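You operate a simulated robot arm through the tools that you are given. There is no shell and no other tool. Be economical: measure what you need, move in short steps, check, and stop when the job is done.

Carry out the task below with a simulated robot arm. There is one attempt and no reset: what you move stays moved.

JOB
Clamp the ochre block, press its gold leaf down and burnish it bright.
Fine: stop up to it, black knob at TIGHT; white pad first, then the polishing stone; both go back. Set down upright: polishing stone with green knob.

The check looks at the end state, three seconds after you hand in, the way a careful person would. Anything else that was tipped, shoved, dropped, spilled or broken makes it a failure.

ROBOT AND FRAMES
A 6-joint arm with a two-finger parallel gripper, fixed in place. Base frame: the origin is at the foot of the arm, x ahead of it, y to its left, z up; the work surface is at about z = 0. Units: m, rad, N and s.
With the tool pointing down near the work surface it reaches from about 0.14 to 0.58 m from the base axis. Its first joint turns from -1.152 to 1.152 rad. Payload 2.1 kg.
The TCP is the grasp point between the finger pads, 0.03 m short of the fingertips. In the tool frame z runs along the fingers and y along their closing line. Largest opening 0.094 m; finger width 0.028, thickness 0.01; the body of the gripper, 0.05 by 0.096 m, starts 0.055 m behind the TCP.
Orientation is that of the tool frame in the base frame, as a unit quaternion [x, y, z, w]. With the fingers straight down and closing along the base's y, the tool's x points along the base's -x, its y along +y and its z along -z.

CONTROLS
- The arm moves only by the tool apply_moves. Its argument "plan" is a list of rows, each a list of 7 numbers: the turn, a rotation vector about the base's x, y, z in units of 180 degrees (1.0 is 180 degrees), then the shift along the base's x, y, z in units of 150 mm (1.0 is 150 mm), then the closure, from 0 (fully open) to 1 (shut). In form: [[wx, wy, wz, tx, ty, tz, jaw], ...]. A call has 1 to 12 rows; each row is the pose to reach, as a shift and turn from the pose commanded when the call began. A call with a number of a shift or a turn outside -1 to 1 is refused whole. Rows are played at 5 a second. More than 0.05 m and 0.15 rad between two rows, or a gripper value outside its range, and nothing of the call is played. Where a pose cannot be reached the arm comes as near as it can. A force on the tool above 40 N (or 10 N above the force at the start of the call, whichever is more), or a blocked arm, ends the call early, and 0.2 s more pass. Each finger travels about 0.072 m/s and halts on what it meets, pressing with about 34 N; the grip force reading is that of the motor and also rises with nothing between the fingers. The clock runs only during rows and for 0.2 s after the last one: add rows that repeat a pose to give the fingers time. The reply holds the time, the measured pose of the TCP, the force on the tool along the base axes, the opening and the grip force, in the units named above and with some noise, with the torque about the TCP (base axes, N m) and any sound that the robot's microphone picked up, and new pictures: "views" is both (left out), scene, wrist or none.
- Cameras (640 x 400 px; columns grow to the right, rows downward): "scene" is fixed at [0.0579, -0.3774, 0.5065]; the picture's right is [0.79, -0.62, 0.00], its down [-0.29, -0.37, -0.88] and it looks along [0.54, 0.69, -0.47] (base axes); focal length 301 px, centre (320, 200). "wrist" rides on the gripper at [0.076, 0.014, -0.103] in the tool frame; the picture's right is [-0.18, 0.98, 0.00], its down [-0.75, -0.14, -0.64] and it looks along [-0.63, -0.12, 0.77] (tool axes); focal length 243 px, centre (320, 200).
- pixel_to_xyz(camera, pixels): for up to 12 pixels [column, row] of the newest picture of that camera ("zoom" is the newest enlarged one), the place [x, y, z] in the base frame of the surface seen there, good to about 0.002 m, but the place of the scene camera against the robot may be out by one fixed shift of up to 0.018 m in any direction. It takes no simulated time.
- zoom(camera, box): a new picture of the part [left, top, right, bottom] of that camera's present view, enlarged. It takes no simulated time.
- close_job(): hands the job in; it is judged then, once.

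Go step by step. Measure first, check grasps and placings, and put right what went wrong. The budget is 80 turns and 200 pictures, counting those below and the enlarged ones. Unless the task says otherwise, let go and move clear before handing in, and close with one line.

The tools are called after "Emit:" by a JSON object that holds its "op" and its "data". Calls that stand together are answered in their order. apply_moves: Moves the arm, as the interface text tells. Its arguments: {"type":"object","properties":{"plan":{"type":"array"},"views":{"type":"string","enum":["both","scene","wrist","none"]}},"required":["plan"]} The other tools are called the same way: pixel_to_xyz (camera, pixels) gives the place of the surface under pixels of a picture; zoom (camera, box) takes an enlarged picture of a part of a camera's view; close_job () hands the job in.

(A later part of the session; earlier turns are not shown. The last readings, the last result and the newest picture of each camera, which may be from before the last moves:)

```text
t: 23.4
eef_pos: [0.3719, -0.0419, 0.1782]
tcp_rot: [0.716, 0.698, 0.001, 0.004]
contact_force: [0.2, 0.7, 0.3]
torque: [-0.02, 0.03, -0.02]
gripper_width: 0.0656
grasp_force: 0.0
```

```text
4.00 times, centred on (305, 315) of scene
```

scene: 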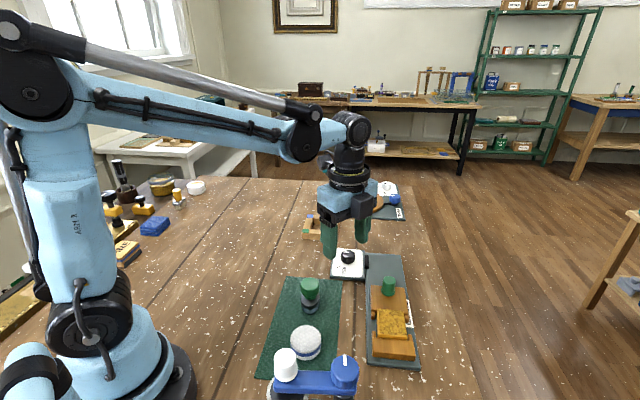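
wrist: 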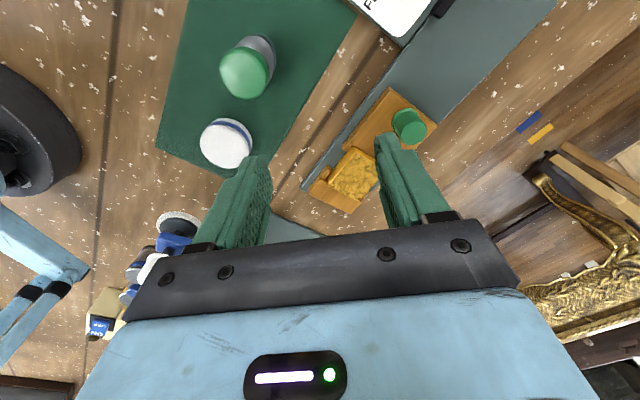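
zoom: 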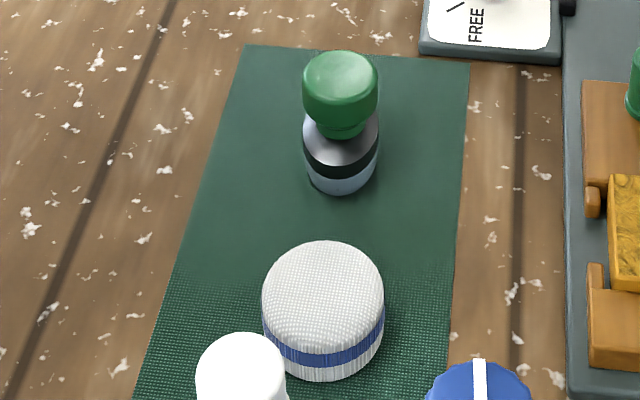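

The pad is centred at about (0.255,-0.073), 47 mm wide and 33 mm tall. I'll move above it with the jaws along x and wider.

Emit:
{"op": "apply_moves", "data": {"plan": [[0, 0, 0, -0.2, -0.05, 0, 0.2], [0, 0, 0, -0.4, -0.1, -0.1, 0.15], [0, 0, 0, -0.6, -0.15, -0.25, 0.15], [0, 0, 0, -0.78, -0.207, -0.45, 0.15], [0, 0, 0, -0.78, -0.207, -0.45, 0.15]]}}

Emit:
{"op": "zoom", "data": {"camera": "wrist", "box": [160, 0, 480, 230]}}

```text
t: 24.6
eef_pos: [0.2549, -0.0707, 0.1116]
tcp_rot: [0.715, 0.699, 0.002, 0.004]
contact_force: [-0.7, -0.3, 0.3]
torque: [0.0, 0.01, 0.0]
gripper_width: 0.0797
grasp_force: 0.1
```

scene: 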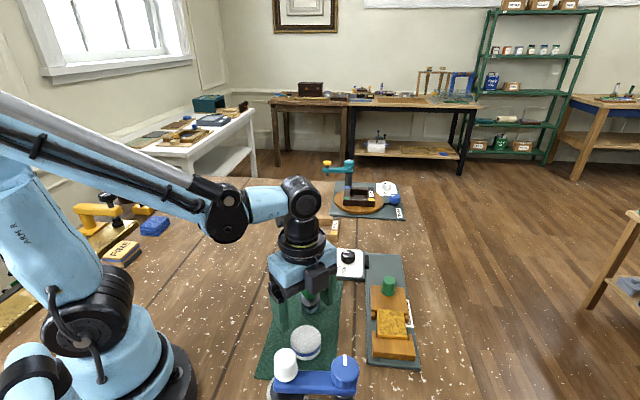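
wrist: 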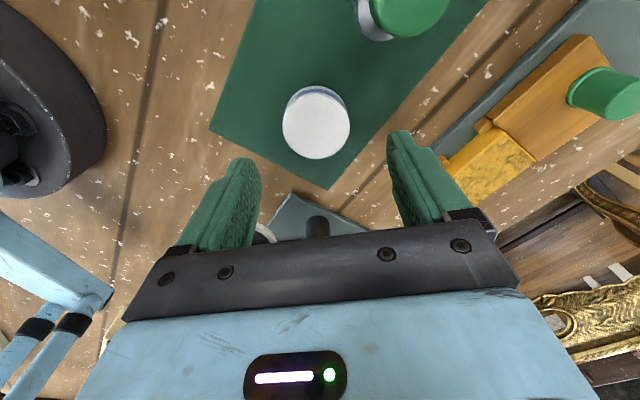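

```text
1.74 times, centred on (320, 115) of wrist
```

zoom: 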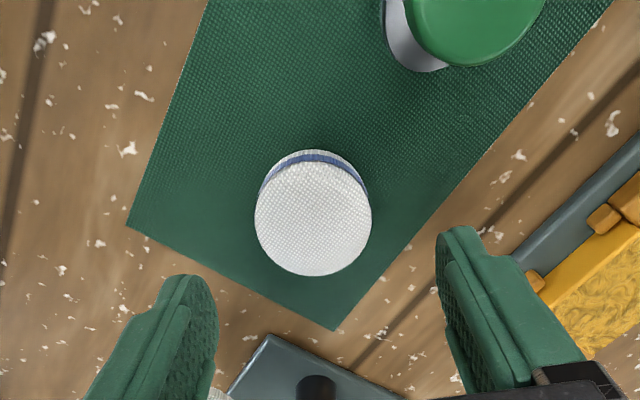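

I'll check the pad centre from here (disc centred near (316,124)).

Emit:
{"op": "pixel_to_xyz", "data": {"camera": "wrist", "pixels": [[316, 124], [284, 120], [348, 127], [318, 92], [313, 157], [285, 135], [347, 110], [380, 30]]}}

```text
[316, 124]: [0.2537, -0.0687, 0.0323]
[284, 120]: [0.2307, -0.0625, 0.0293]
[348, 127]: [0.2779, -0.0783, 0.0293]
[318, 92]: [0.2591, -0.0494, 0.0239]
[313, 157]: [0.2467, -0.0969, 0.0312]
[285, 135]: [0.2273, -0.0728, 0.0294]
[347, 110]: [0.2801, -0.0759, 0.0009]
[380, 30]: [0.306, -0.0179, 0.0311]
```

The centre is (0.254,-0.072). I'll descend to z≈0.037 and grip.

Emit:
{"op": "apply_moves", "data": {"plan": [[0, 0, 0, 0, -0.01, -0.15, 0.15], [0, 0, 0, 0, -0.01, -0.3, 0.15], [0, 0, 0, 0, -0.01, -0.42, 0.15], [0, 0, 0, 0, -0.01, -0.49, 0.15], [0, 0, 0, 0, -0.01, -0.49, 0.3], [0, 0, 0, 0, -0.01, -0.49, 0.45], [0, 0, 0, 0, -0.01, -0.49, 0.6], [0, 0, 0, 0, -0.01, -0.49, 0.6]]}}

```text
t: 26.4
eef_pos: [0.2596, -0.0738, 0.0414]
tcp_rot: [0.716, 0.698, 0.002, 0.004]
contact_force: [0.7, 1.3, 1.4]
torque: [-0.02, 0.0, -0.03]
gripper_width: 0.0513
grasp_force: 34.4
```

scene: 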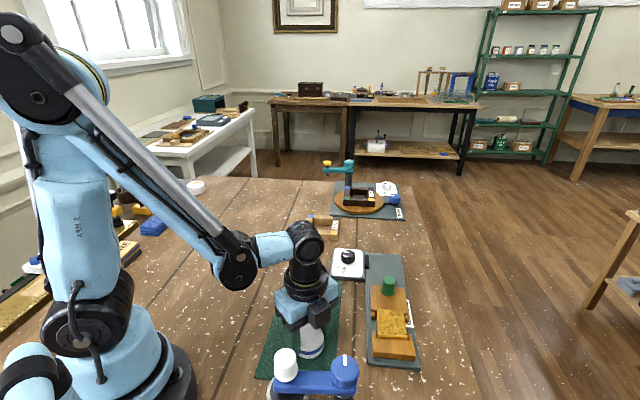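
wrist: 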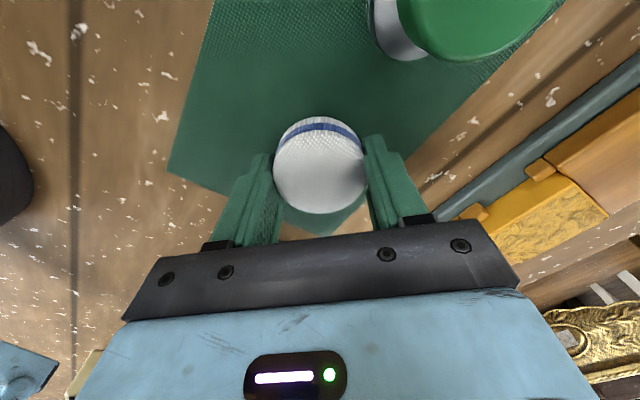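

The pad is gripped (0.051 wide) with its home at TCP (0.2596,-0.0738,0.0414). I'll lift it and carry it to near the block to look.

Emit:
{"op": "apply_moves", "data": {"plan": [[0, 0, 0, 0, 0, 0.2, 0.6], [0, 0, 0, 0, 0, 0.45, 0.6], [0, 0, 0, 0, 0, 0.65, 0.6], [0, 0, 0, 0.25, -0.03, 0.65, 0.6], [0, 0, 0, 0.5, -0.06, 0.65, 0.6], [0, 0, 0, 0.8, -0.15, 0.65, 0.6], [0, 0, 0, 0.8, -0.15, 0.65, 0.6]]}}

Emit:
{"op": "zoom", "data": {"camera": "wrist", "box": [180, 80, 480, 250]}}

```text
t: 28.0
eef_pos: [0.381, -0.0979, 0.1338]
tcp_rot: [0.716, 0.698, 0.002, 0.003]
contact_force: [-0.4, -0.6, -0.2]
torque: [0.0, 0.01, 0.04]
gripper_width: 0.0517
grasp_force: 33.7
```

scene: 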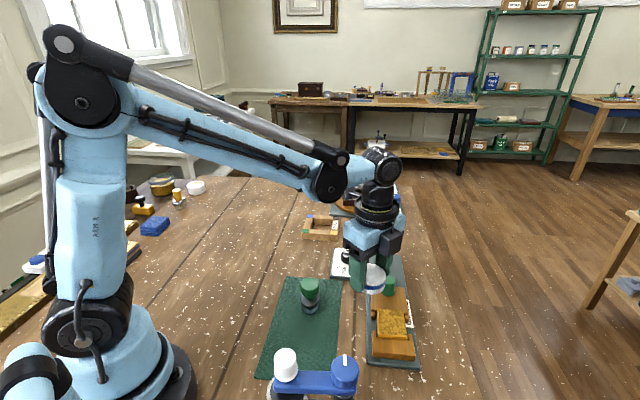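
wrist: 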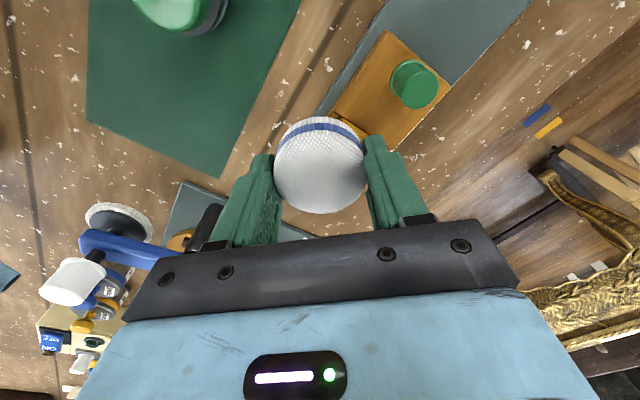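

```text
2.13 times, centred on (330, 165) of wrist
```

zoom: 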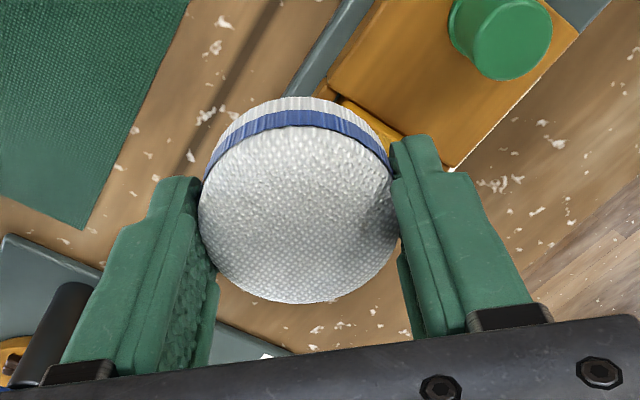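

The pad is held level. Since it hides the block from the wrist camera, I'll measure the block with the scene camera and use the stop knob as reference.

Emit:
{"op": "zoom", "data": {"camera": "scene", "box": [340, 260, 440, 370]}}

```text
3.64 times, centred on (390, 315) of scene
```

zoom: 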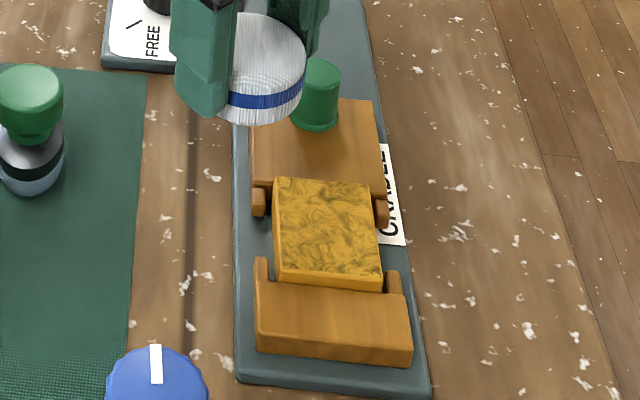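

Emit:
{"op": "pixel_to_xyz", "data": {"camera": "zoom", "pixels": [[279, 181], [366, 187], [378, 278], [282, 270], [325, 230], [321, 64], [330, 75], [10, 85], [30, 100]]}}

```text
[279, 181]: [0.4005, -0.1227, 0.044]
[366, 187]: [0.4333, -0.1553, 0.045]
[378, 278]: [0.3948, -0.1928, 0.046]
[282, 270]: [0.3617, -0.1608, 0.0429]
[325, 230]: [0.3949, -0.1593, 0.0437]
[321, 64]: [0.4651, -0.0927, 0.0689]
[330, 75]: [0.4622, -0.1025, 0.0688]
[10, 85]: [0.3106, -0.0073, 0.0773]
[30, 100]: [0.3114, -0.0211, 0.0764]
```

The block-top centre works out at about (0.394,-0.141), z≈0.032. I'll carry the pad above it and lower to just over the leaf.

Emit:
{"op": "apply_moves", "data": {"plan": [[0, 0, 0, 0.04, -0.15, 0, 0.6], [0, 0, 0, 0.087, -0.287, 0, 0.6], [0, 0, 0, 0.087, -0.287, -0.15, 0.6], [0, 0, 0, 0.087, -0.287, -0.3, 0.6], [0, 0, 0, 0.087, -0.287, -0.36, 0.6], [0, 0, 0, 0.087, -0.287, -0.36, 0.6]]}}

Emit:
{"op": "zoom", "data": {"camera": "scene", "box": [340, 260, 440, 370]}}

```text
t: 29.4
eef_pos: [0.3909, -0.1415, 0.0817]
tcp_rot: [0.716, 0.698, 0.001, 0.004]
contact_force: [-0.1, 0.2, -0.9]
torque: [0.01, 0.02, -0.05]
gripper_width: 0.0514
grasp_force: 33.9
```

scene: 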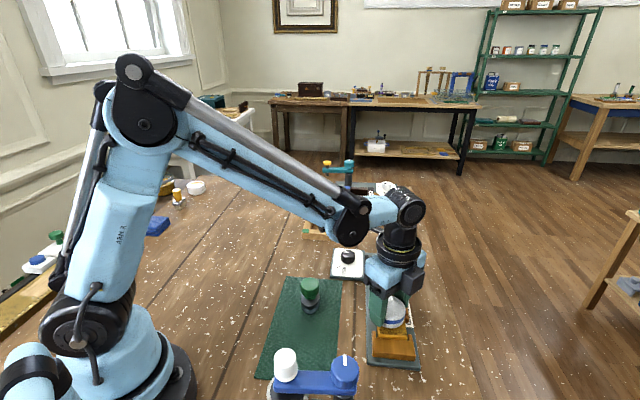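
wrist: 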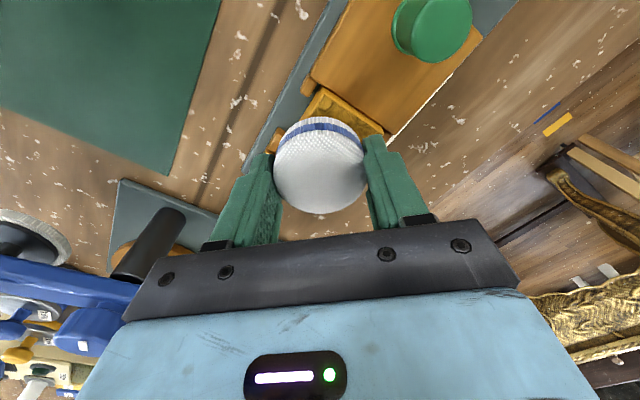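

```text
3.64 times, centred on (390, 315) of scene
```

zoom: 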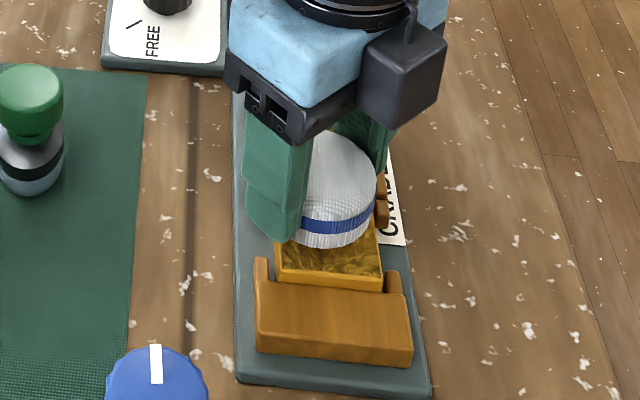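

The pad looks well placed over the block. I'll press down in small steps.

Emit:
{"op": "apply_moves", "data": {"plan": [[0, 0, 0, 0, 0, -0.03, 0.6], [0, 0, 0, 0, 0, -0.06, 0.6], [0, 0, 0, 0, 0, -0.075, 0.6], [0, 0, 0, 0, 0, -0.09, 0.6], [0, 0, 0, 0, 0, -0.1, 0.6], [0, 0, 0, 0, 0, -0.1, 0.6]]}}

Emit:
{"op": "zoom", "data": {"camera": "scene", "box": [340, 260, 440, 370]}}

```text
t: 30.5
eef_pos: [0.3912, -0.1405, 0.072]
tcp_rot: [0.715, 0.699, 0.002, 0.005]
contact_force: [0.3, 0.8, 15.9]
torque: [0.04, 0.04, 0.0]
gripper_width: 0.0517
grasp_force: 33.9
stopped in row 5: the force on the tool passed its limit at 48 N (the readings are from after the stop); the commanded pose is now the measured one
```

scene: 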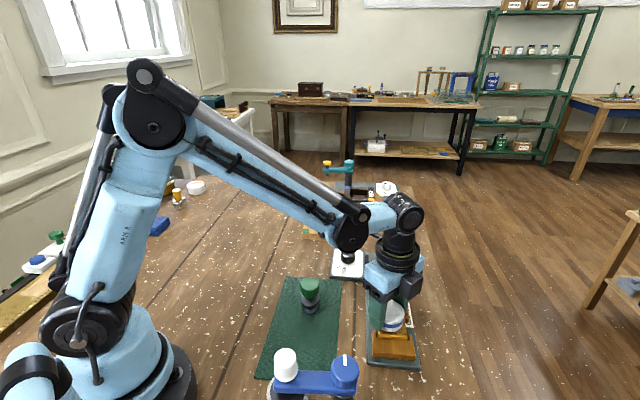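
wrist: 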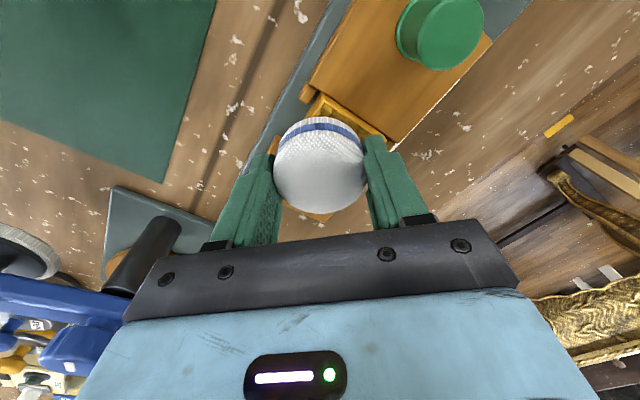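

```text
3.64 times, centred on (390, 315) of scene
```

zoom: 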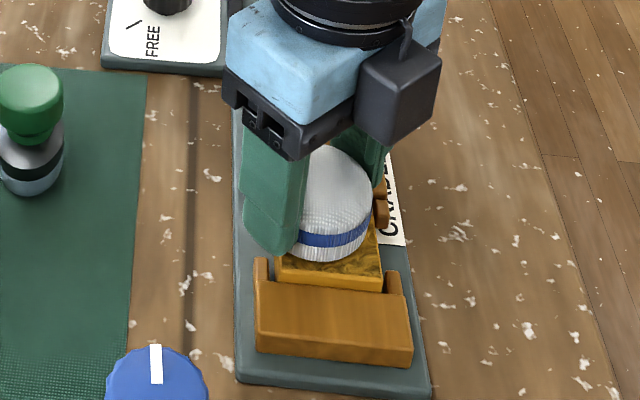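

Pressed with up to 48 N at the centre, now holding 16 N. I'll dab around toward the corners (±x, ±y) with moderate force so the pad covers the whole leaf.

Emit:
{"op": "apply_moves", "data": {"plan": [[0, 0, 0, 0.0, 0, 0.05, 0.6], [0, 0, 0, -0.07, 0, 0.03, 0.6], [0, 0, 0, -0.07, 0, -0.008, 0.6], [0, 0, 0, -0.07, 0, -0.008, 0.6], [0, 0, 0, -0.03, -0.05, 0.05, 0.6], [0, 0, 0, 0, -0.07, -0.008, 0.6], [0, 0, 0, 0, -0.07, -0.008, 0.6], [0, 0, 0, 0.05, -0.04, 0.05, 0.6], [0, 0, 0, 0.09, 0, -0.008, 0.6], [0, 0, 0, 0.09, 0, -0.008, 0.6]], "views": "scene"}}

```text
t: 32.0
eef_pos: [0.3898, -0.1507, 0.0707]
tcp_rot: [0.716, 0.698, 0.0, 0.002]
contact_force: [-1.3, 0.4, 17.0]
torque: [0.01, 0.07, 0.06]
gripper_width: 0.0514
grasp_force: 34.3
stopped in row 7: the force on the tool passed its limit at 49 N (the readings are from after the stop); the commanded pose is now the measured one
```

scene: 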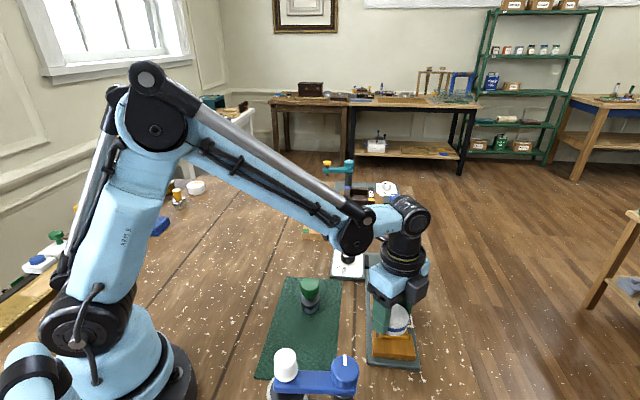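

The -x and -y dabs are done. Now +x and +y, a little lighter.

Emit:
{"op": "apply_moves", "data": {"plan": [[0, 0, 0, 0, 0, 0.05, 0.6], [0, 0, 0, 0.06, 0.04, 0.05, 0.6], [0, 0, 0, 0.1, 0.067, 0.03, 0.6], [0, 0, 0, 0.1, 0.067, 0.002, 0.6], [0, 0, 0, 0.1, 0.067, 0.002, 0.6], [0, 0, 0, 0.06, 0.1, 0.05, 0.6], [0, 0, 0, 0.02, 0.14, 0.03, 0.6], [0, 0, 0, 0.02, 0.14, 0.002, 0.6], [0, 0, 0, 0.02, 0.14, 0.002, 0.6]], "views": "scene"}}

```text
t: 34.0
eef_pos: [0.3931, -0.1287, 0.0712]
tcp_rot: [0.715, 0.699, 0.001, 0.002]
contact_force: [-0.7, -0.6, 1.3]
torque: [-0.02, 0.01, -0.03]
gripper_width: 0.0514
grasp_force: 33.7
```

scene: 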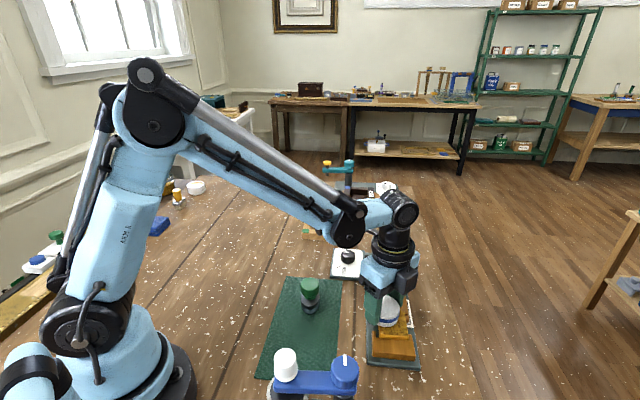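

Contact was light here (1.3 N). I'll repeat the +y, +x and centre presses about 2 mm deeper.

Emit:
{"op": "apply_moves", "data": {"plan": [[0, 0, 0, 0, 0, -0.008, 0.6], [0, 0, 0, 0, 0, -0.016, 0.6], [0, 0, 0, 0, 0, -0.016, 0.6], [0, 0, 0, 0, 0, 0.04, 0.6], [0, 0, 0, 0.08, -0.08, 0.02, 0.6], [0, 0, 0, 0.08, -0.08, -0.016, 0.6], [0, 0, 0, 0.08, -0.08, -0.016, 0.6], [0, 0, 0, 0.04, -0.08, 0.04, 0.6], [0, 0, 0, 0, -0.08, 0.02, 0.6], [0, 0, 0, 0, -0.08, -0.016, 0.6], [0, 0, 0, 0, -0.08, -0.016, 0.6], [0, 0, 0, 0, -0.08, -0.016, 0.6]], "views": "scene"}}

```text
t: 34.5
eef_pos: [0.393, -0.1287, 0.0718]
tcp_rot: [0.715, 0.699, 0.0, 0.001]
contact_force: [-0.5, 2.3, 16.2]
torque: [-0.19, 0.0, 0.01]
gripper_width: 0.0517
grasp_force: 34.2
stopped in row 2: the force on the tool passed its limit at 45 N (the readings are from after the stop); the commanded pose is now the measured one
```

scene: 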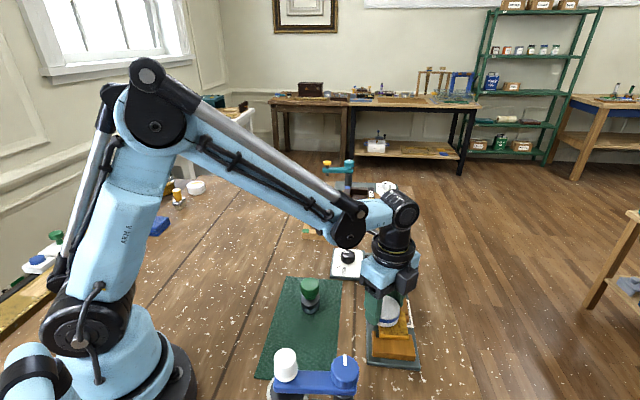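

The contact is stiff and the +y dab is done. Now +x and the centre, at about the current depth.

Emit:
{"op": "apply_moves", "data": {"plan": [[0, 0, 0, 0, 0, 0.04, 0.6], [0, 0, 0, 0.04, -0.04, 0.04, 0.6], [0, 0, 0, 0.08, -0.08, 0.02, 0.6], [0, 0, 0, 0.08, -0.08, -0.003, 0.6], [0, 0, 0, 0.08, -0.08, -0.003, 0.6], [0, 0, 0, 0.04, -0.08, 0.04, 0.6], [0, 0, 0, 0, -0.08, 0.02, 0.6], [0, 0, 0, 0, -0.08, -0.003, 0.6], [0, 0, 0, 0, -0.08, -0.003, 0.6]], "views": "scene"}}

```text
t: 36.5
eef_pos: [0.3936, -0.1405, 0.07]
tcp_rot: [0.714, 0.7, 0.0, -0.001]
contact_force: [-0.3, 1.1, 16.1]
torque: [-0.03, 0.03, 0.0]
gripper_width: 0.0516
grasp_force: 34.6
stopped in row 9: the force on the tool passed its limit at 42 N (the readings are from after the stop); the commanded pose is now the measured one
```

scene: 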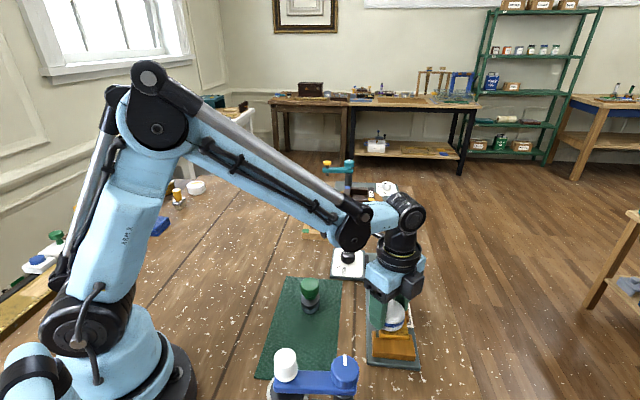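

All spots are pressed. I'll lift off and back away to inspect the leaf.

Emit:
{"op": "apply_moves", "data": {"plan": [[0, 0, 0, 0, 0, 0.15, 0.6], [0, 0, 0, 0, 0, 0.35, 0.6], [0, 0, 0, 0, 0.1, 0.45, 0.6], [0, 0, 0, -0.15, 0.25, 0.45, 0.6], [0, 0, 0, -0.35, 0.35, 0.45, 0.6], [0, 0, 0, -0.55, 0.42, 0.45, 0.6], [0, 0, 0, -0.75, 0.445, 0.45, 0.6], [0, 0, 0, -0.893, 0.445, 0.45, 0.6], [0, 0, 0, -0.893, 0.445, 0.45, 0.6]]}}

Emit:
{"op": "zoom", "data": {"camera": "scene", "box": [340, 260, 440, 370]}}

```text
t: 38.5
eef_pos: [0.2591, -0.0743, 0.1369]
tcp_rot: [0.715, 0.699, 0.0, -0.001]
contact_force: [-0.1, 0.4, -0.7]
torque: [0.02, 0.0, -0.01]
gripper_width: 0.0513
grasp_force: 34.2
```

scene: 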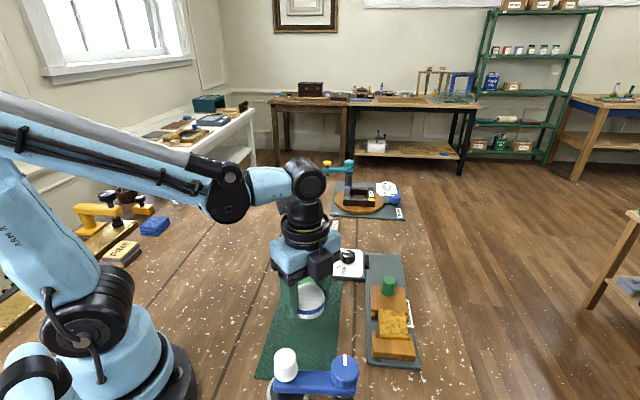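
wrist: 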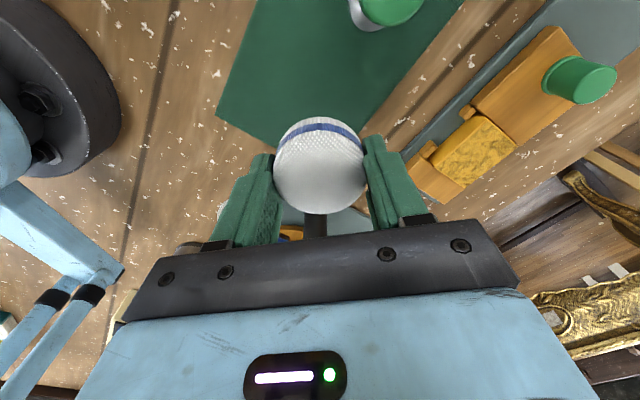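

```text
3.64 times, centred on (390, 315) of scene
```

zoom: 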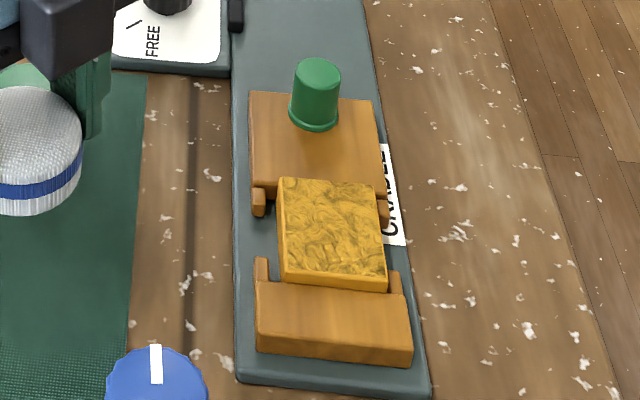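

The leaf looks smoother. I'll zoom in to check for unpressed spots.

Emit:
{"op": "zoom", "data": {"camera": "wrist", "box": [400, 80, 560, 200]}}

Emit:
{"op": "zoom", "data": {"camera": "scene", "box": [370, 300, 420, 345]}}

```text
3.33 times, centred on (480, 140) of wrist
```

zoom: 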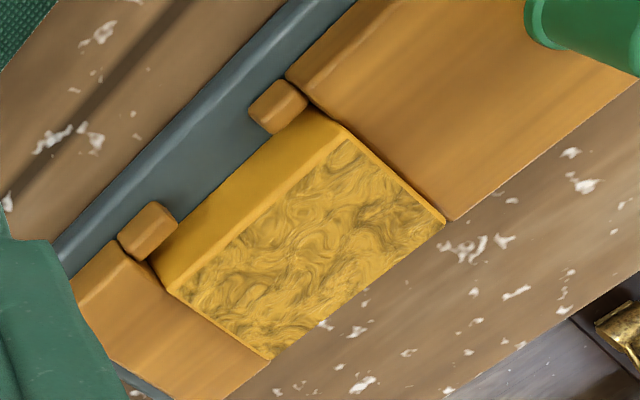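

```text
8.89 times, centred on (395, 322) of scene
```

zoom: 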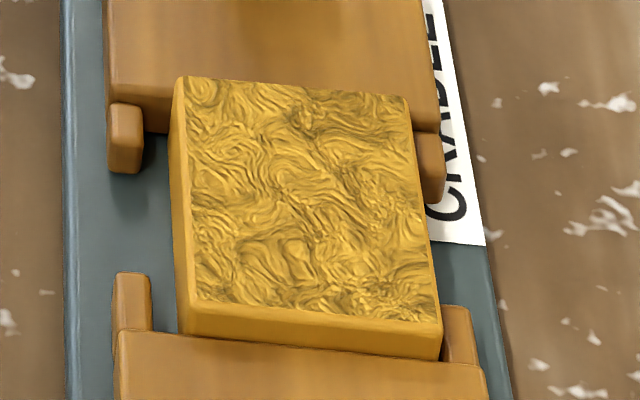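

The middle is smoother but the corners still look dark and crinkled ((430,300) and (300,110) of the zoom). I'll go back and dab nearer the corners with dwell before putting the pad away.

Emit:
{"op": "apply_moves", "data": {"plan": [[0, 0, 0, 0.3, -0.15, 0, 0.6], [0, 0, 0, 0.6, -0.3, 0, 0.6], [0, 0, 0, 0.893, -0.5, -0.1, 0.6], [0, 0, 0, 0.893, -0.552, -0.38, 0.6], [0, 0, 0, 0.893, -0.552, -0.45, 0.6], [0, 0, 0, 0.893, -0.552, -0.452, 0.6], [0, 0, 0, 0.95, -0.5, -0.4, 0.6], [0, 0, 0, 1.0, -0.445, -0.43, 0.6], [0, 0, 0, 1.0, -0.445, -0.452, 0.6], [0, 0, 0, 1.0, -0.445, -0.452, 0.6]], "views": "scene"}}

```text
refused: row 1 steps farther than a row can; nothing moved
```

Row 1 stepped slightly too far; I'll use smaller steps.

Emit:
{"op": "apply_moves", "data": {"plan": [[0, 0, 0, 0.28, -0.15, 0, 0.6], [0, 0, 0, 0.56, -0.3, 0, 0.6], [0, 0, 0, 0.8, -0.48, -0.1, 0.6], [0, 0, 0, 0.893, -0.552, -0.35, 0.6], [0, 0, 0, 0.893, -0.552, -0.45, 0.6], [0, 0, 0, 0.893, -0.552, -0.452, 0.6], [0, 0, 0, 0.95, -0.5, -0.4, 0.6], [0, 0, 0, 1.0, -0.445, -0.43, 0.6], [0, 0, 0, 1.0, -0.445, -0.452, 0.6], [0, 0, 0, 1.0, -0.445, -0.452, 0.6]], "views": "scene"}}

```text
t: 40.8
eef_pos: [0.4092, -0.1407, 0.0701]
tcp_rot: [0.715, 0.699, 0.001, 0.0]
contact_force: [1.7, 3.0, 30.6]
torque: [-0.1, 0.1, -0.02]
gripper_width: 0.0516
grasp_force: 34.0
```

scene: 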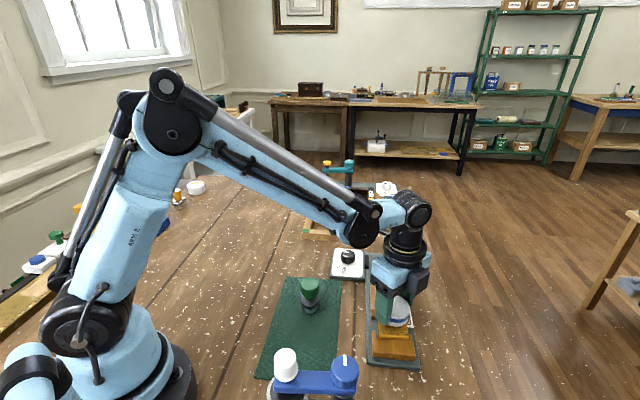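

30 N held at +x. Next +y, -x and then the centre.

Emit:
{"op": "apply_moves", "data": {"plan": [[0, 0, 0, -0.05, 0.05, 0.06, 0.6], [0, 0, 0, -0.107, 0.107, 0.03, 0.6], [0, 0, 0, -0.107, 0.107, 0.003, 0.6], [0, 0, 0, -0.107, 0.107, 0.003, 0.6], [0, 0, 0, -0.16, 0.05, 0.06, 0.6], [0, 0, 0, -0.214, 0, 0.03, 0.6], [0, 0, 0, -0.214, 0, 0.003, 0.6], [0, 0, 0, -0.214, 0, 0.003, 0.6], [0, 0, 0, -0.16, 0, 0.05, 0.6], [0, 0, 0, -0.107, 0, 0.003, 0.6], [0, 0, 0, -0.107, 0, 0.003, 0.6], [0, 0, 0, -0.107, 0, 0.003, 0.6]], "views": "none"}}

```text
t: 43.4
eef_pos: [0.3943, -0.1411, 0.0702]
tcp_rot: [0.715, 0.699, 0.0, 0.001]
contact_force: [-4.5, 0.0, 25.1]
torque: [0.01, 0.08, 0.02]
gripper_width: 0.0516
grasp_force: 34.1
```

All dabs held around 25 N. I'll lift and return above the pad's home, then compare the leaf.

Emit:
{"op": "apply_moves", "data": {"plan": [[0, 0, 0, 0, 0, 0.15, 0.6], [0, 0, 0, 0, 0, 0.35, 0.6], [0, 0, 0, 0, 0.1, 0.45, 0.6], [0, 0, 0, -0.15, 0.25, 0.45, 0.6], [0, 0, 0, -0.35, 0.35, 0.45, 0.6], [0, 0, 0, -0.55, 0.42, 0.45, 0.6], [0, 0, 0, -0.75, 0.445, 0.45, 0.6], [0, 0, 0, -0.893, 0.445, 0.45, 0.6], [0, 0, 0, -0.893, 0.445, 0.45, 0.6]], "views": "wrist"}}

Emit:
{"op": "zoom", "data": {"camera": "scene", "box": [370, 300, 420, 345]}}

Emit:
{"op": "zoom", "data": {"camera": "wrist", "box": [400, 80, 560, 200]}}

```text
t: 45.4
eef_pos: [0.2585, -0.0743, 0.1388]
tcp_rot: [0.715, 0.699, 0.0, 0.0]
contact_force: [-0.5, 0.5, -0.4]
torque: [0.01, -0.03, -0.01]
gripper_width: 0.0516
grasp_force: 34.0
```

wrist: 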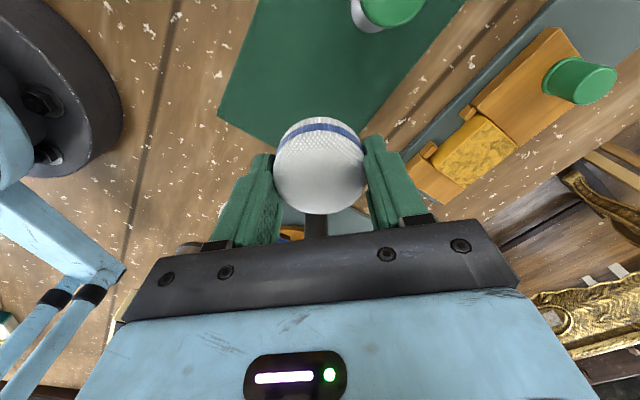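

```text
8.89 times, centred on (395, 322) of scene
```

zoom: 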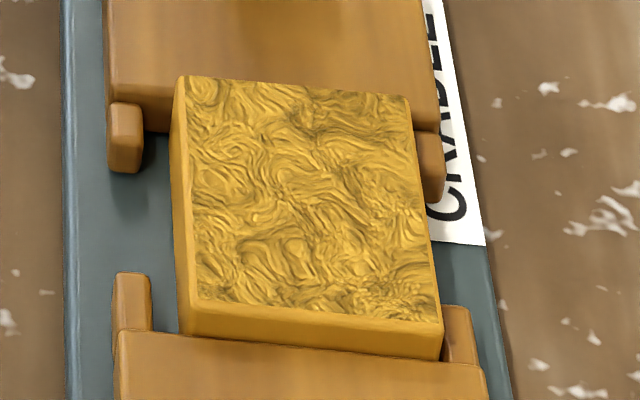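

```text
3.33 times, centred on (480, 140) of wrist
```

zoom: 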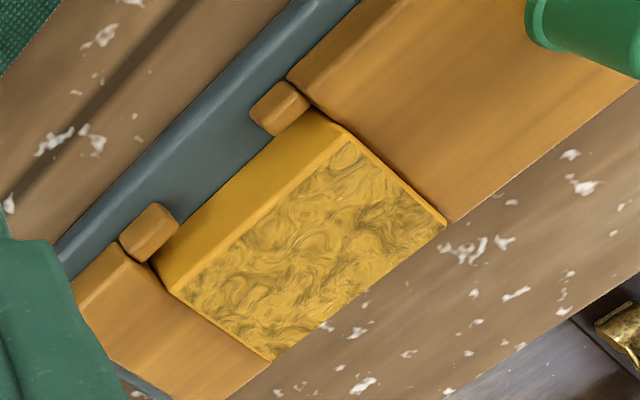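

The second set of dabs changed the leaf only slightly. To be thorough before the stone, I'll do one light sweep with the pad across the leaf at about 12–15 N.

Emit:
{"op": "apply_moves", "data": {"plan": [[0, 0, 0, 0.28, -0.14, 0, 0.6], [0, 0, 0, 0.56, -0.28, 0, 0.6], [0, 0, 0, 0.8, -0.4, -0.1, 0.6], [0, 0, 0, 0.893, -0.445, -0.38, 0.6], [0, 0, 0, 0.893, -0.445, -0.446, 0.6], [0, 0, 0, 0.93, -0.445, -0.446, 0.6], [0, 0, 0, 0.97, -0.445, -0.446, 0.6], [0, 0, 0, 0.93, -0.41, -0.446, 0.6], [0, 0, 0, 0.893, -0.365, -0.446, 0.6], [0, 0, 0, 0.85, -0.41, -0.446, 0.6], [0, 0, 0, 0.81, -0.445, -0.446, 0.6], [0, 0, 0, 0.85, -0.49, -0.446, 0.6]], "views": "none"}}

```text
t: 48.0
eef_pos: [0.3883, -0.1467, 0.071]
tcp_rot: [0.714, 0.7, 0.0, -0.001]
contact_force: [0.1, 0.0, 0.7]
torque: [-0.04, 0.01, 0.0]
gripper_width: 0.0513
grasp_force: 34.4
```

Contact was almost nil (0.7 N). I'll sweep again about 1.2 mm lower.

Emit:
{"op": "apply_moves", "data": {"plan": [[0, 0, 0, 0, 0, -0.007, 0.6], [0, 0, 0, 0.043, -0.035, -0.007, 0.6], [0, 0, 0, 0.08, 0.0, -0.007, 0.6], [0, 0, 0, 0.12, 0.045, -0.007, 0.6], [0, 0, 0, 0.08, 0.085, -0.007, 0.6], [0, 0, 0, 0.043, 0.12, -0.007, 0.6], [0, 0, 0, 0, 0.085, -0.007, 0.6], [0, 0, 0, -0.037, 0.045, -0.007, 0.6], [0, 0, 0, 0.0, 0.045, -0.007, 0.6], [0, 0, 0, 0.043, 0.045, -0.007, 0.6], [0, 0, 0, 0.043, 0.045, -0.007, 0.6]], "views": "none"}}

```text
t: 48.6
eef_pos: [0.3929, -0.1521, 0.0697]
tcp_rot: [0.715, 0.699, -0.002, -0.003]
contact_force: [-1.4, -0.3, 15.8]
torque: [-0.01, -0.05, -0.05]
gripper_width: 0.0512
grasp_force: 33.6
stopped in row 3: the force on the tool passed its limit at 45 N (the readings are from after the stop); the commanded pose is now the measured one
```

Now at about 16 N. Continuing the sweep slightly higher.

Emit:
{"op": "apply_moves", "data": {"plan": [[0, 0, 0, 0.04, 0.035, 0.003, 0.6], [0, 0, 0, 0.08, 0.073, 0.003, 0.6], [0, 0, 0, 0.04, 0.11, 0.003, 0.6], [0, 0, 0, 0, 0.15, 0.003, 0.6], [0, 0, 0, -0.04, 0.11, 0.003, 0.6], [0, 0, 0, -0.08, 0.073, 0.003, 0.6], [0, 0, 0, -0.04, 0.035, 0.003, 0.6], [0, 0, 0, 0, 0, 0.003, 0.6], [0, 0, 0, 0, 0.073, 0.003, 0.6]], "views": "none"}}

```text
t: 50.6
eef_pos: [0.3939, -0.1396, 0.0709]
tcp_rot: [0.716, 0.698, -0.003, -0.002]
contact_force: [1.9, -6.0, 11.2]
torque: [-0.24, -0.12, -0.03]
gripper_width: 0.0514
grasp_force: 34.1
```

The sweep completed at about 11 N. Returning the pad above its home.

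Emit:
{"op": "apply_moves", "data": {"plan": [[0, 0, 0, 0, 0, 0.15, 0.6], [0, 0, 0, 0, 0, 0.35, 0.6], [0, 0, 0, 0, 0.1, 0.45, 0.6], [0, 0, 0, -0.15, 0.25, 0.45, 0.6], [0, 0, 0, -0.35, 0.35, 0.45, 0.6], [0, 0, 0, -0.55, 0.42, 0.45, 0.6], [0, 0, 0, -0.75, 0.435, 0.45, 0.6], [0, 0, 0, -0.893, 0.435, 0.45, 0.6], [0, 0, 0, -0.893, 0.435, 0.2, 0.6], [0, 0, 0, -0.893, 0.435, -0.08, 0.6], [0, 0, 0, -0.893, 0.435, -0.08, 0.6]]}}

Emit:
{"op": "zoom", "data": {"camera": "scene", "box": [370, 300, 420, 345]}}

```text
t: 53.0
eef_pos: [0.2596, -0.0767, 0.0555]
tcp_rot: [0.715, 0.699, -0.001, -0.003]
contact_force: [-0.2, 0.1, -0.2]
torque: [0.03, 0.0, -0.02]
gripper_width: 0.0514
grasp_force: 34.1
```

scene: 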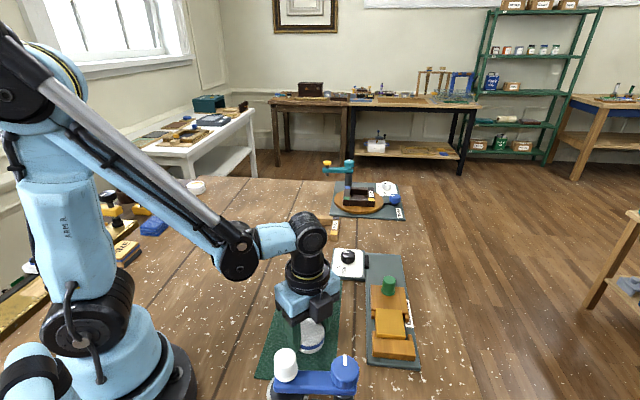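
wrist: 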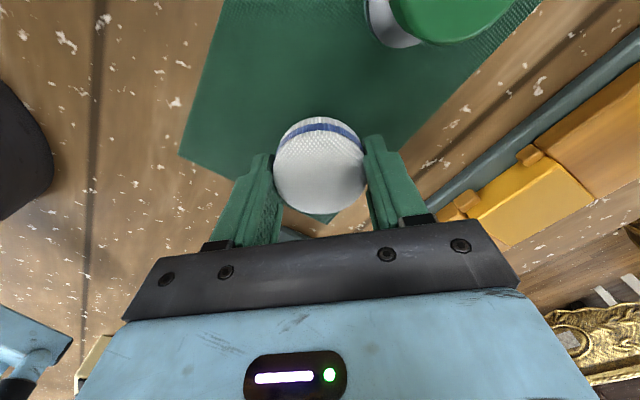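

```text
8.89 times, centred on (395, 322) of scene
```

zoom: 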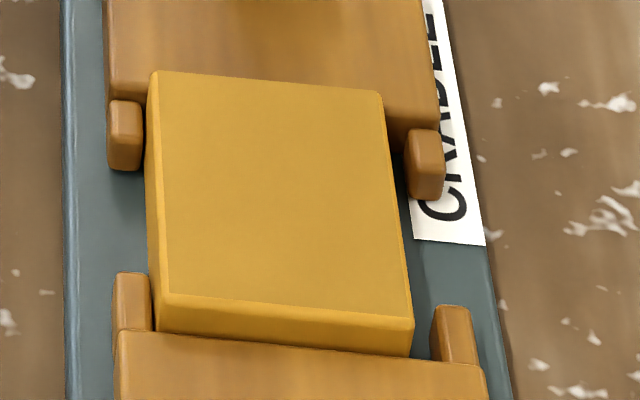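

The sweep did it: the leaf is now smooth and matte. The block shifted about 3 mm sideways between the prongs but it's still clamped. I'll lower the pad onto its home spot.

Emit:
{"op": "apply_moves", "data": {"plan": [[0, 0, 0, 0, 0.018, -0.05, 0.6], [0, 0, 0, 0, 0.018, -0.085, 0.6], [0, 0, 0, 0, 0.018, -0.1, 0.6], [0, 0, 0, 0, 0.018, -0.1, 0.6]], "views": "scene"}}

```text
t: 54.0
eef_pos: [0.2599, -0.0734, 0.0423]
tcp_rot: [0.715, 0.699, -0.002, -0.003]
contact_force: [-0.5, 0.0, -0.5]
torque: [0.02, 0.01, 0.02]
gripper_width: 0.0514
grasp_force: 33.9
```

scene: 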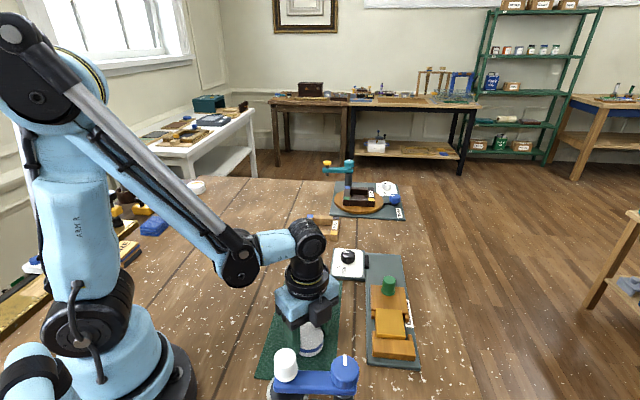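

No contact yet at z=0.0423. I'll creep lower until I feel the mat.

Emit:
{"op": "apply_moves", "data": {"plan": [[0, 0, 0, 0, 0, -0.008, 0.6], [0, 0, 0, 0, 0, -0.016, 0.6], [0, 0, 0, 0, 0, -0.02, 0.6]], "views": "none"}}

```text
t: 54.8
eef_pos: [0.2591, -0.0714, 0.0392]
tcp_rot: [0.715, 0.699, -0.002, -0.003]
contact_force: [0.8, 0.3, -1.0]
torque: [0.04, -0.01, -0.01]
gripper_width: 0.0515
grasp_force: 34.1
```

Emit:
{"op": "apply_moves", "data": {"plan": [[0, 0, 0, 0, 0, -0.006, 0.6], [0, 0, 0, 0, 0, -0.012, 0.6], [0, 0, 0, 0, 0, -0.018, 0.6]], "views": "scene"}}

Emit:
{"op": "zoom", "data": {"camera": "scene", "box": [265, 290, 345, 365]}}

```text
t: 55.6
eef_pos: [0.261, -0.0721, 0.0386]
tcp_rot: [0.715, 0.699, -0.002, -0.004]
contact_force: [-0.4, 0.3, 17.8]
torque: [-0.1, -0.13, 0.06]
gripper_width: 0.0513
grasp_force: 33.9
stopped in row 3: the force on the tool passed its limit at 48 N (the readings are from after the stop); the commanded pose is now the measured one
```

scene: 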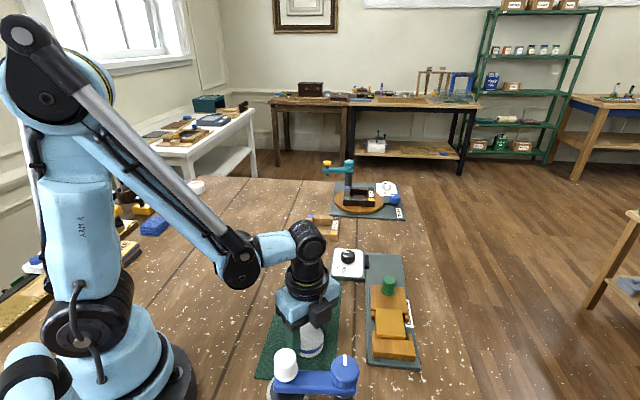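

```text
5.33 times, centred on (305, 328) of scene
```

zoom: 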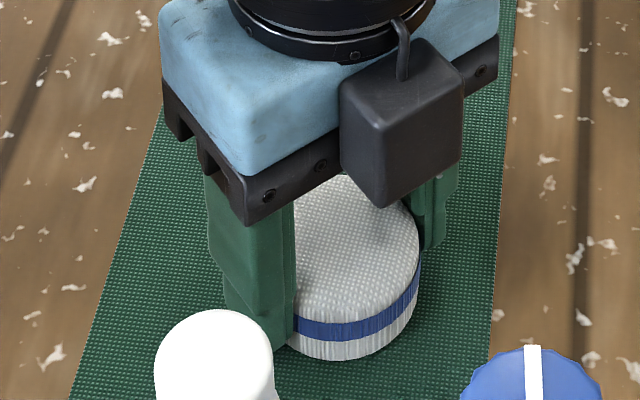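

The pad is down on the mat. I'll release, rise straight up, and shift over the stone's area to look.

Emit:
{"op": "apply_moves", "data": {"plan": [[0, 0, 0, 0, 0, 0, 0.4], [0, 0, 0, 0, 0, 0, 0.2], [0, 0, 0, 0, 0, 0, 0.15], [0, 0, 0, 0, 0, 0.2, 0.15], [0, 0, 0, 0, 0, 0.45, 0.15], [0, 0, 0, 0, 0, 0.7, 0.15], [0, 0, 0, 0.15, 0.2, 0.75, 0.25], [0, 0, 0, 0.36, 0.46, 0.75, 0.35], [0, 0, 0, 0.36, 0.46, 0.75, 0.35]]}}

Emit:
{"op": "zoom", "data": {"camera": "scene", "box": [265, 265, 345, 365]}}

```text
refused: row 8 steps farther than a row can; nothing moved
```

```text
4.00 times, centred on (305, 315) of scene
```

zoom: 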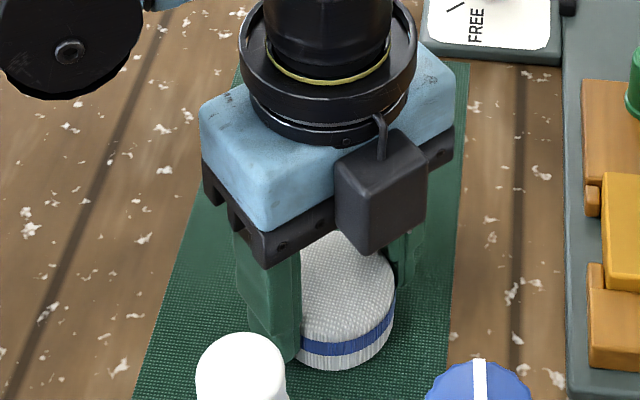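

One row was too long; I'll split it.

Emit:
{"op": "apply_moves", "data": {"plan": [[0, 0, 0, 0, 0, 0, 0.4], [0, 0, 0, 0, 0, 0, 0.2], [0, 0, 0, 0, 0, 0, 0.15], [0, 0, 0, 0, 0, 0.2, 0.15], [0, 0, 0, 0, 0, 0.45, 0.15], [0, 0, 0, 0, 0, 0.7, 0.15], [0, 0, 0, 0.12, 0.15, 0.75, 0.25], [0, 0, 0, 0.24, 0.3, 0.75, 0.35], [0, 0, 0, 0.36, 0.46, 0.75, 0.35], [0, 0, 0, 0.36, 0.46, 0.75, 0.35]]}}

Emit:
{"op": "zoom", "data": {"camera": "scene", "box": [265, 265, 345, 365]}}

Emit:
{"op": "zoom", "data": {"camera": "wrist", "box": [200, 0, 440, 200]}}

```text
t: 57.8
eef_pos: [0.3149, -0.0044, 0.1478]
tcp_rot: [0.716, 0.699, -0.003, -0.003]
contact_force: [0.3, -0.1, -0.7]
torque: [0.0, 0.01, -0.02]
gripper_width: 0.0612
grasp_force: 0.1
```

scene: 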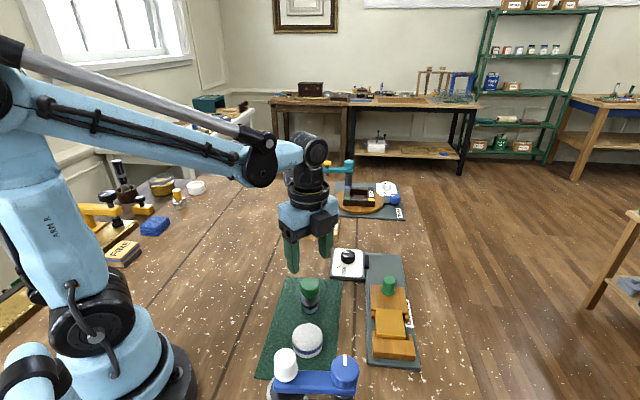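
wrist: 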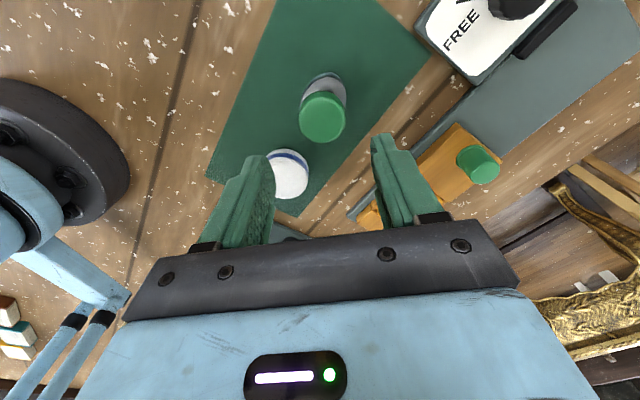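

```text
4.00 times, centred on (305, 315) of scene
```

zoom: 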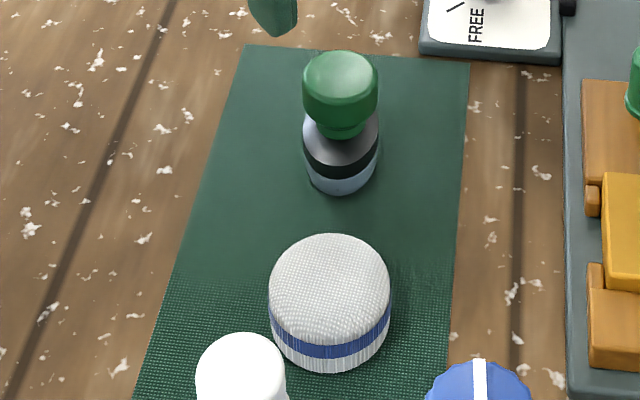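

```text
2.00 times, centred on (320, 100) of wrist
```

zoom: 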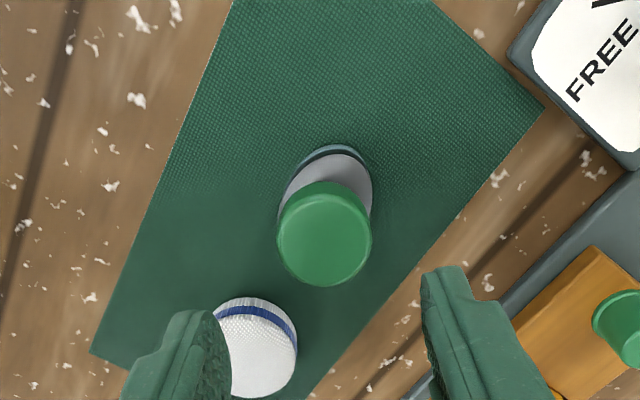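

The pad is back within about 2 mm of where it was. Now I'll measure the stone's knob.

Emit:
{"op": "pixel_to_xyz", "data": {"camera": "zoom", "pixels": [[325, 236], [282, 232], [368, 240], [323, 192], [325, 280], [330, 165], [340, 150], [284, 190], [370, 190], [296, 265]]}}

```text
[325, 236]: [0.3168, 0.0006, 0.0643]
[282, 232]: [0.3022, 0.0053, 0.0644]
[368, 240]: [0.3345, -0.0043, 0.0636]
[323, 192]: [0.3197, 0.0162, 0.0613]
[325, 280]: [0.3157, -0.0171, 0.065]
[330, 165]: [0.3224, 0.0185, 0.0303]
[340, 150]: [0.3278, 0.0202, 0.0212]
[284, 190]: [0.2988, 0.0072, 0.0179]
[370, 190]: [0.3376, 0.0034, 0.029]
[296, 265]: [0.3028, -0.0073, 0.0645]
```

The stone's knob is centred at (0.318,0.000), about 34 mm wide, with its top at 0.065. I'll descend to z≈0.055 and grip.

Emit:
{"op": "apply_moves", "data": {"plan": [[0, 0, 0, 0.02, 0.03, -0.2, 0.3], [0, 0, 0, 0.02, 0.03, -0.4, 0.3], [0, 0, 0, 0.02, 0.03, -0.55, 0.3], [0, 0, 0, 0.02, 0.03, -0.62, 0.3], [0, 0, 0, 0.02, 0.03, -0.62, 0.45], [0, 0, 0, 0.02, 0.03, -0.62, 0.6], [0, 0, 0, 0.02, 0.03, -0.62, 0.75], [0, 0, 0, 0.02, 0.03, -0.62, 0.75]]}}

Emit:
{"op": "zoom", "data": {"camera": "scene", "box": [265, 245, 345, 345]}}

```text
t: 59.6
eef_pos: [0.3172, -0.0003, 0.057]
tcp_rot: [0.716, 0.698, -0.002, -0.004]
contact_force: [0.1, 0.3, 1.1]
torque: [0.02, -0.01, -0.03]
gripper_width: 0.0395
grasp_force: 34.3
```

scene: 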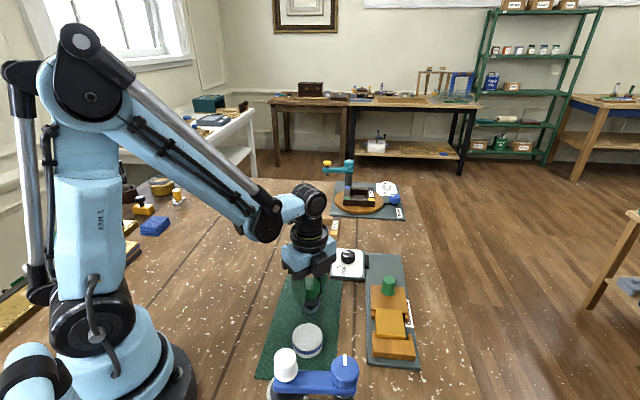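
wrist: 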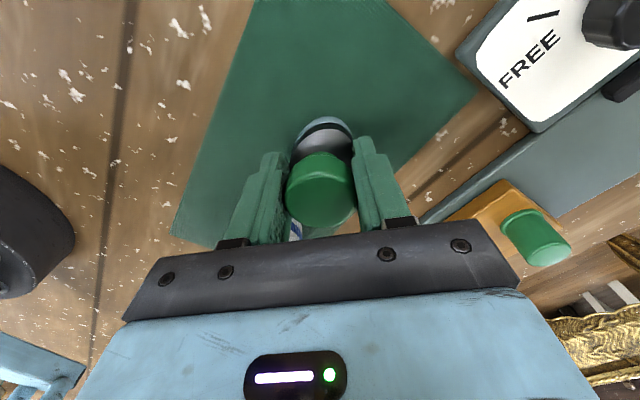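

```text
4.00 times, centred on (305, 295) of scene
```

zoom: 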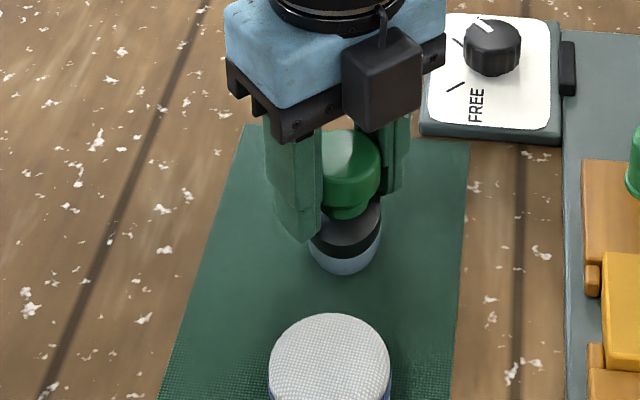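

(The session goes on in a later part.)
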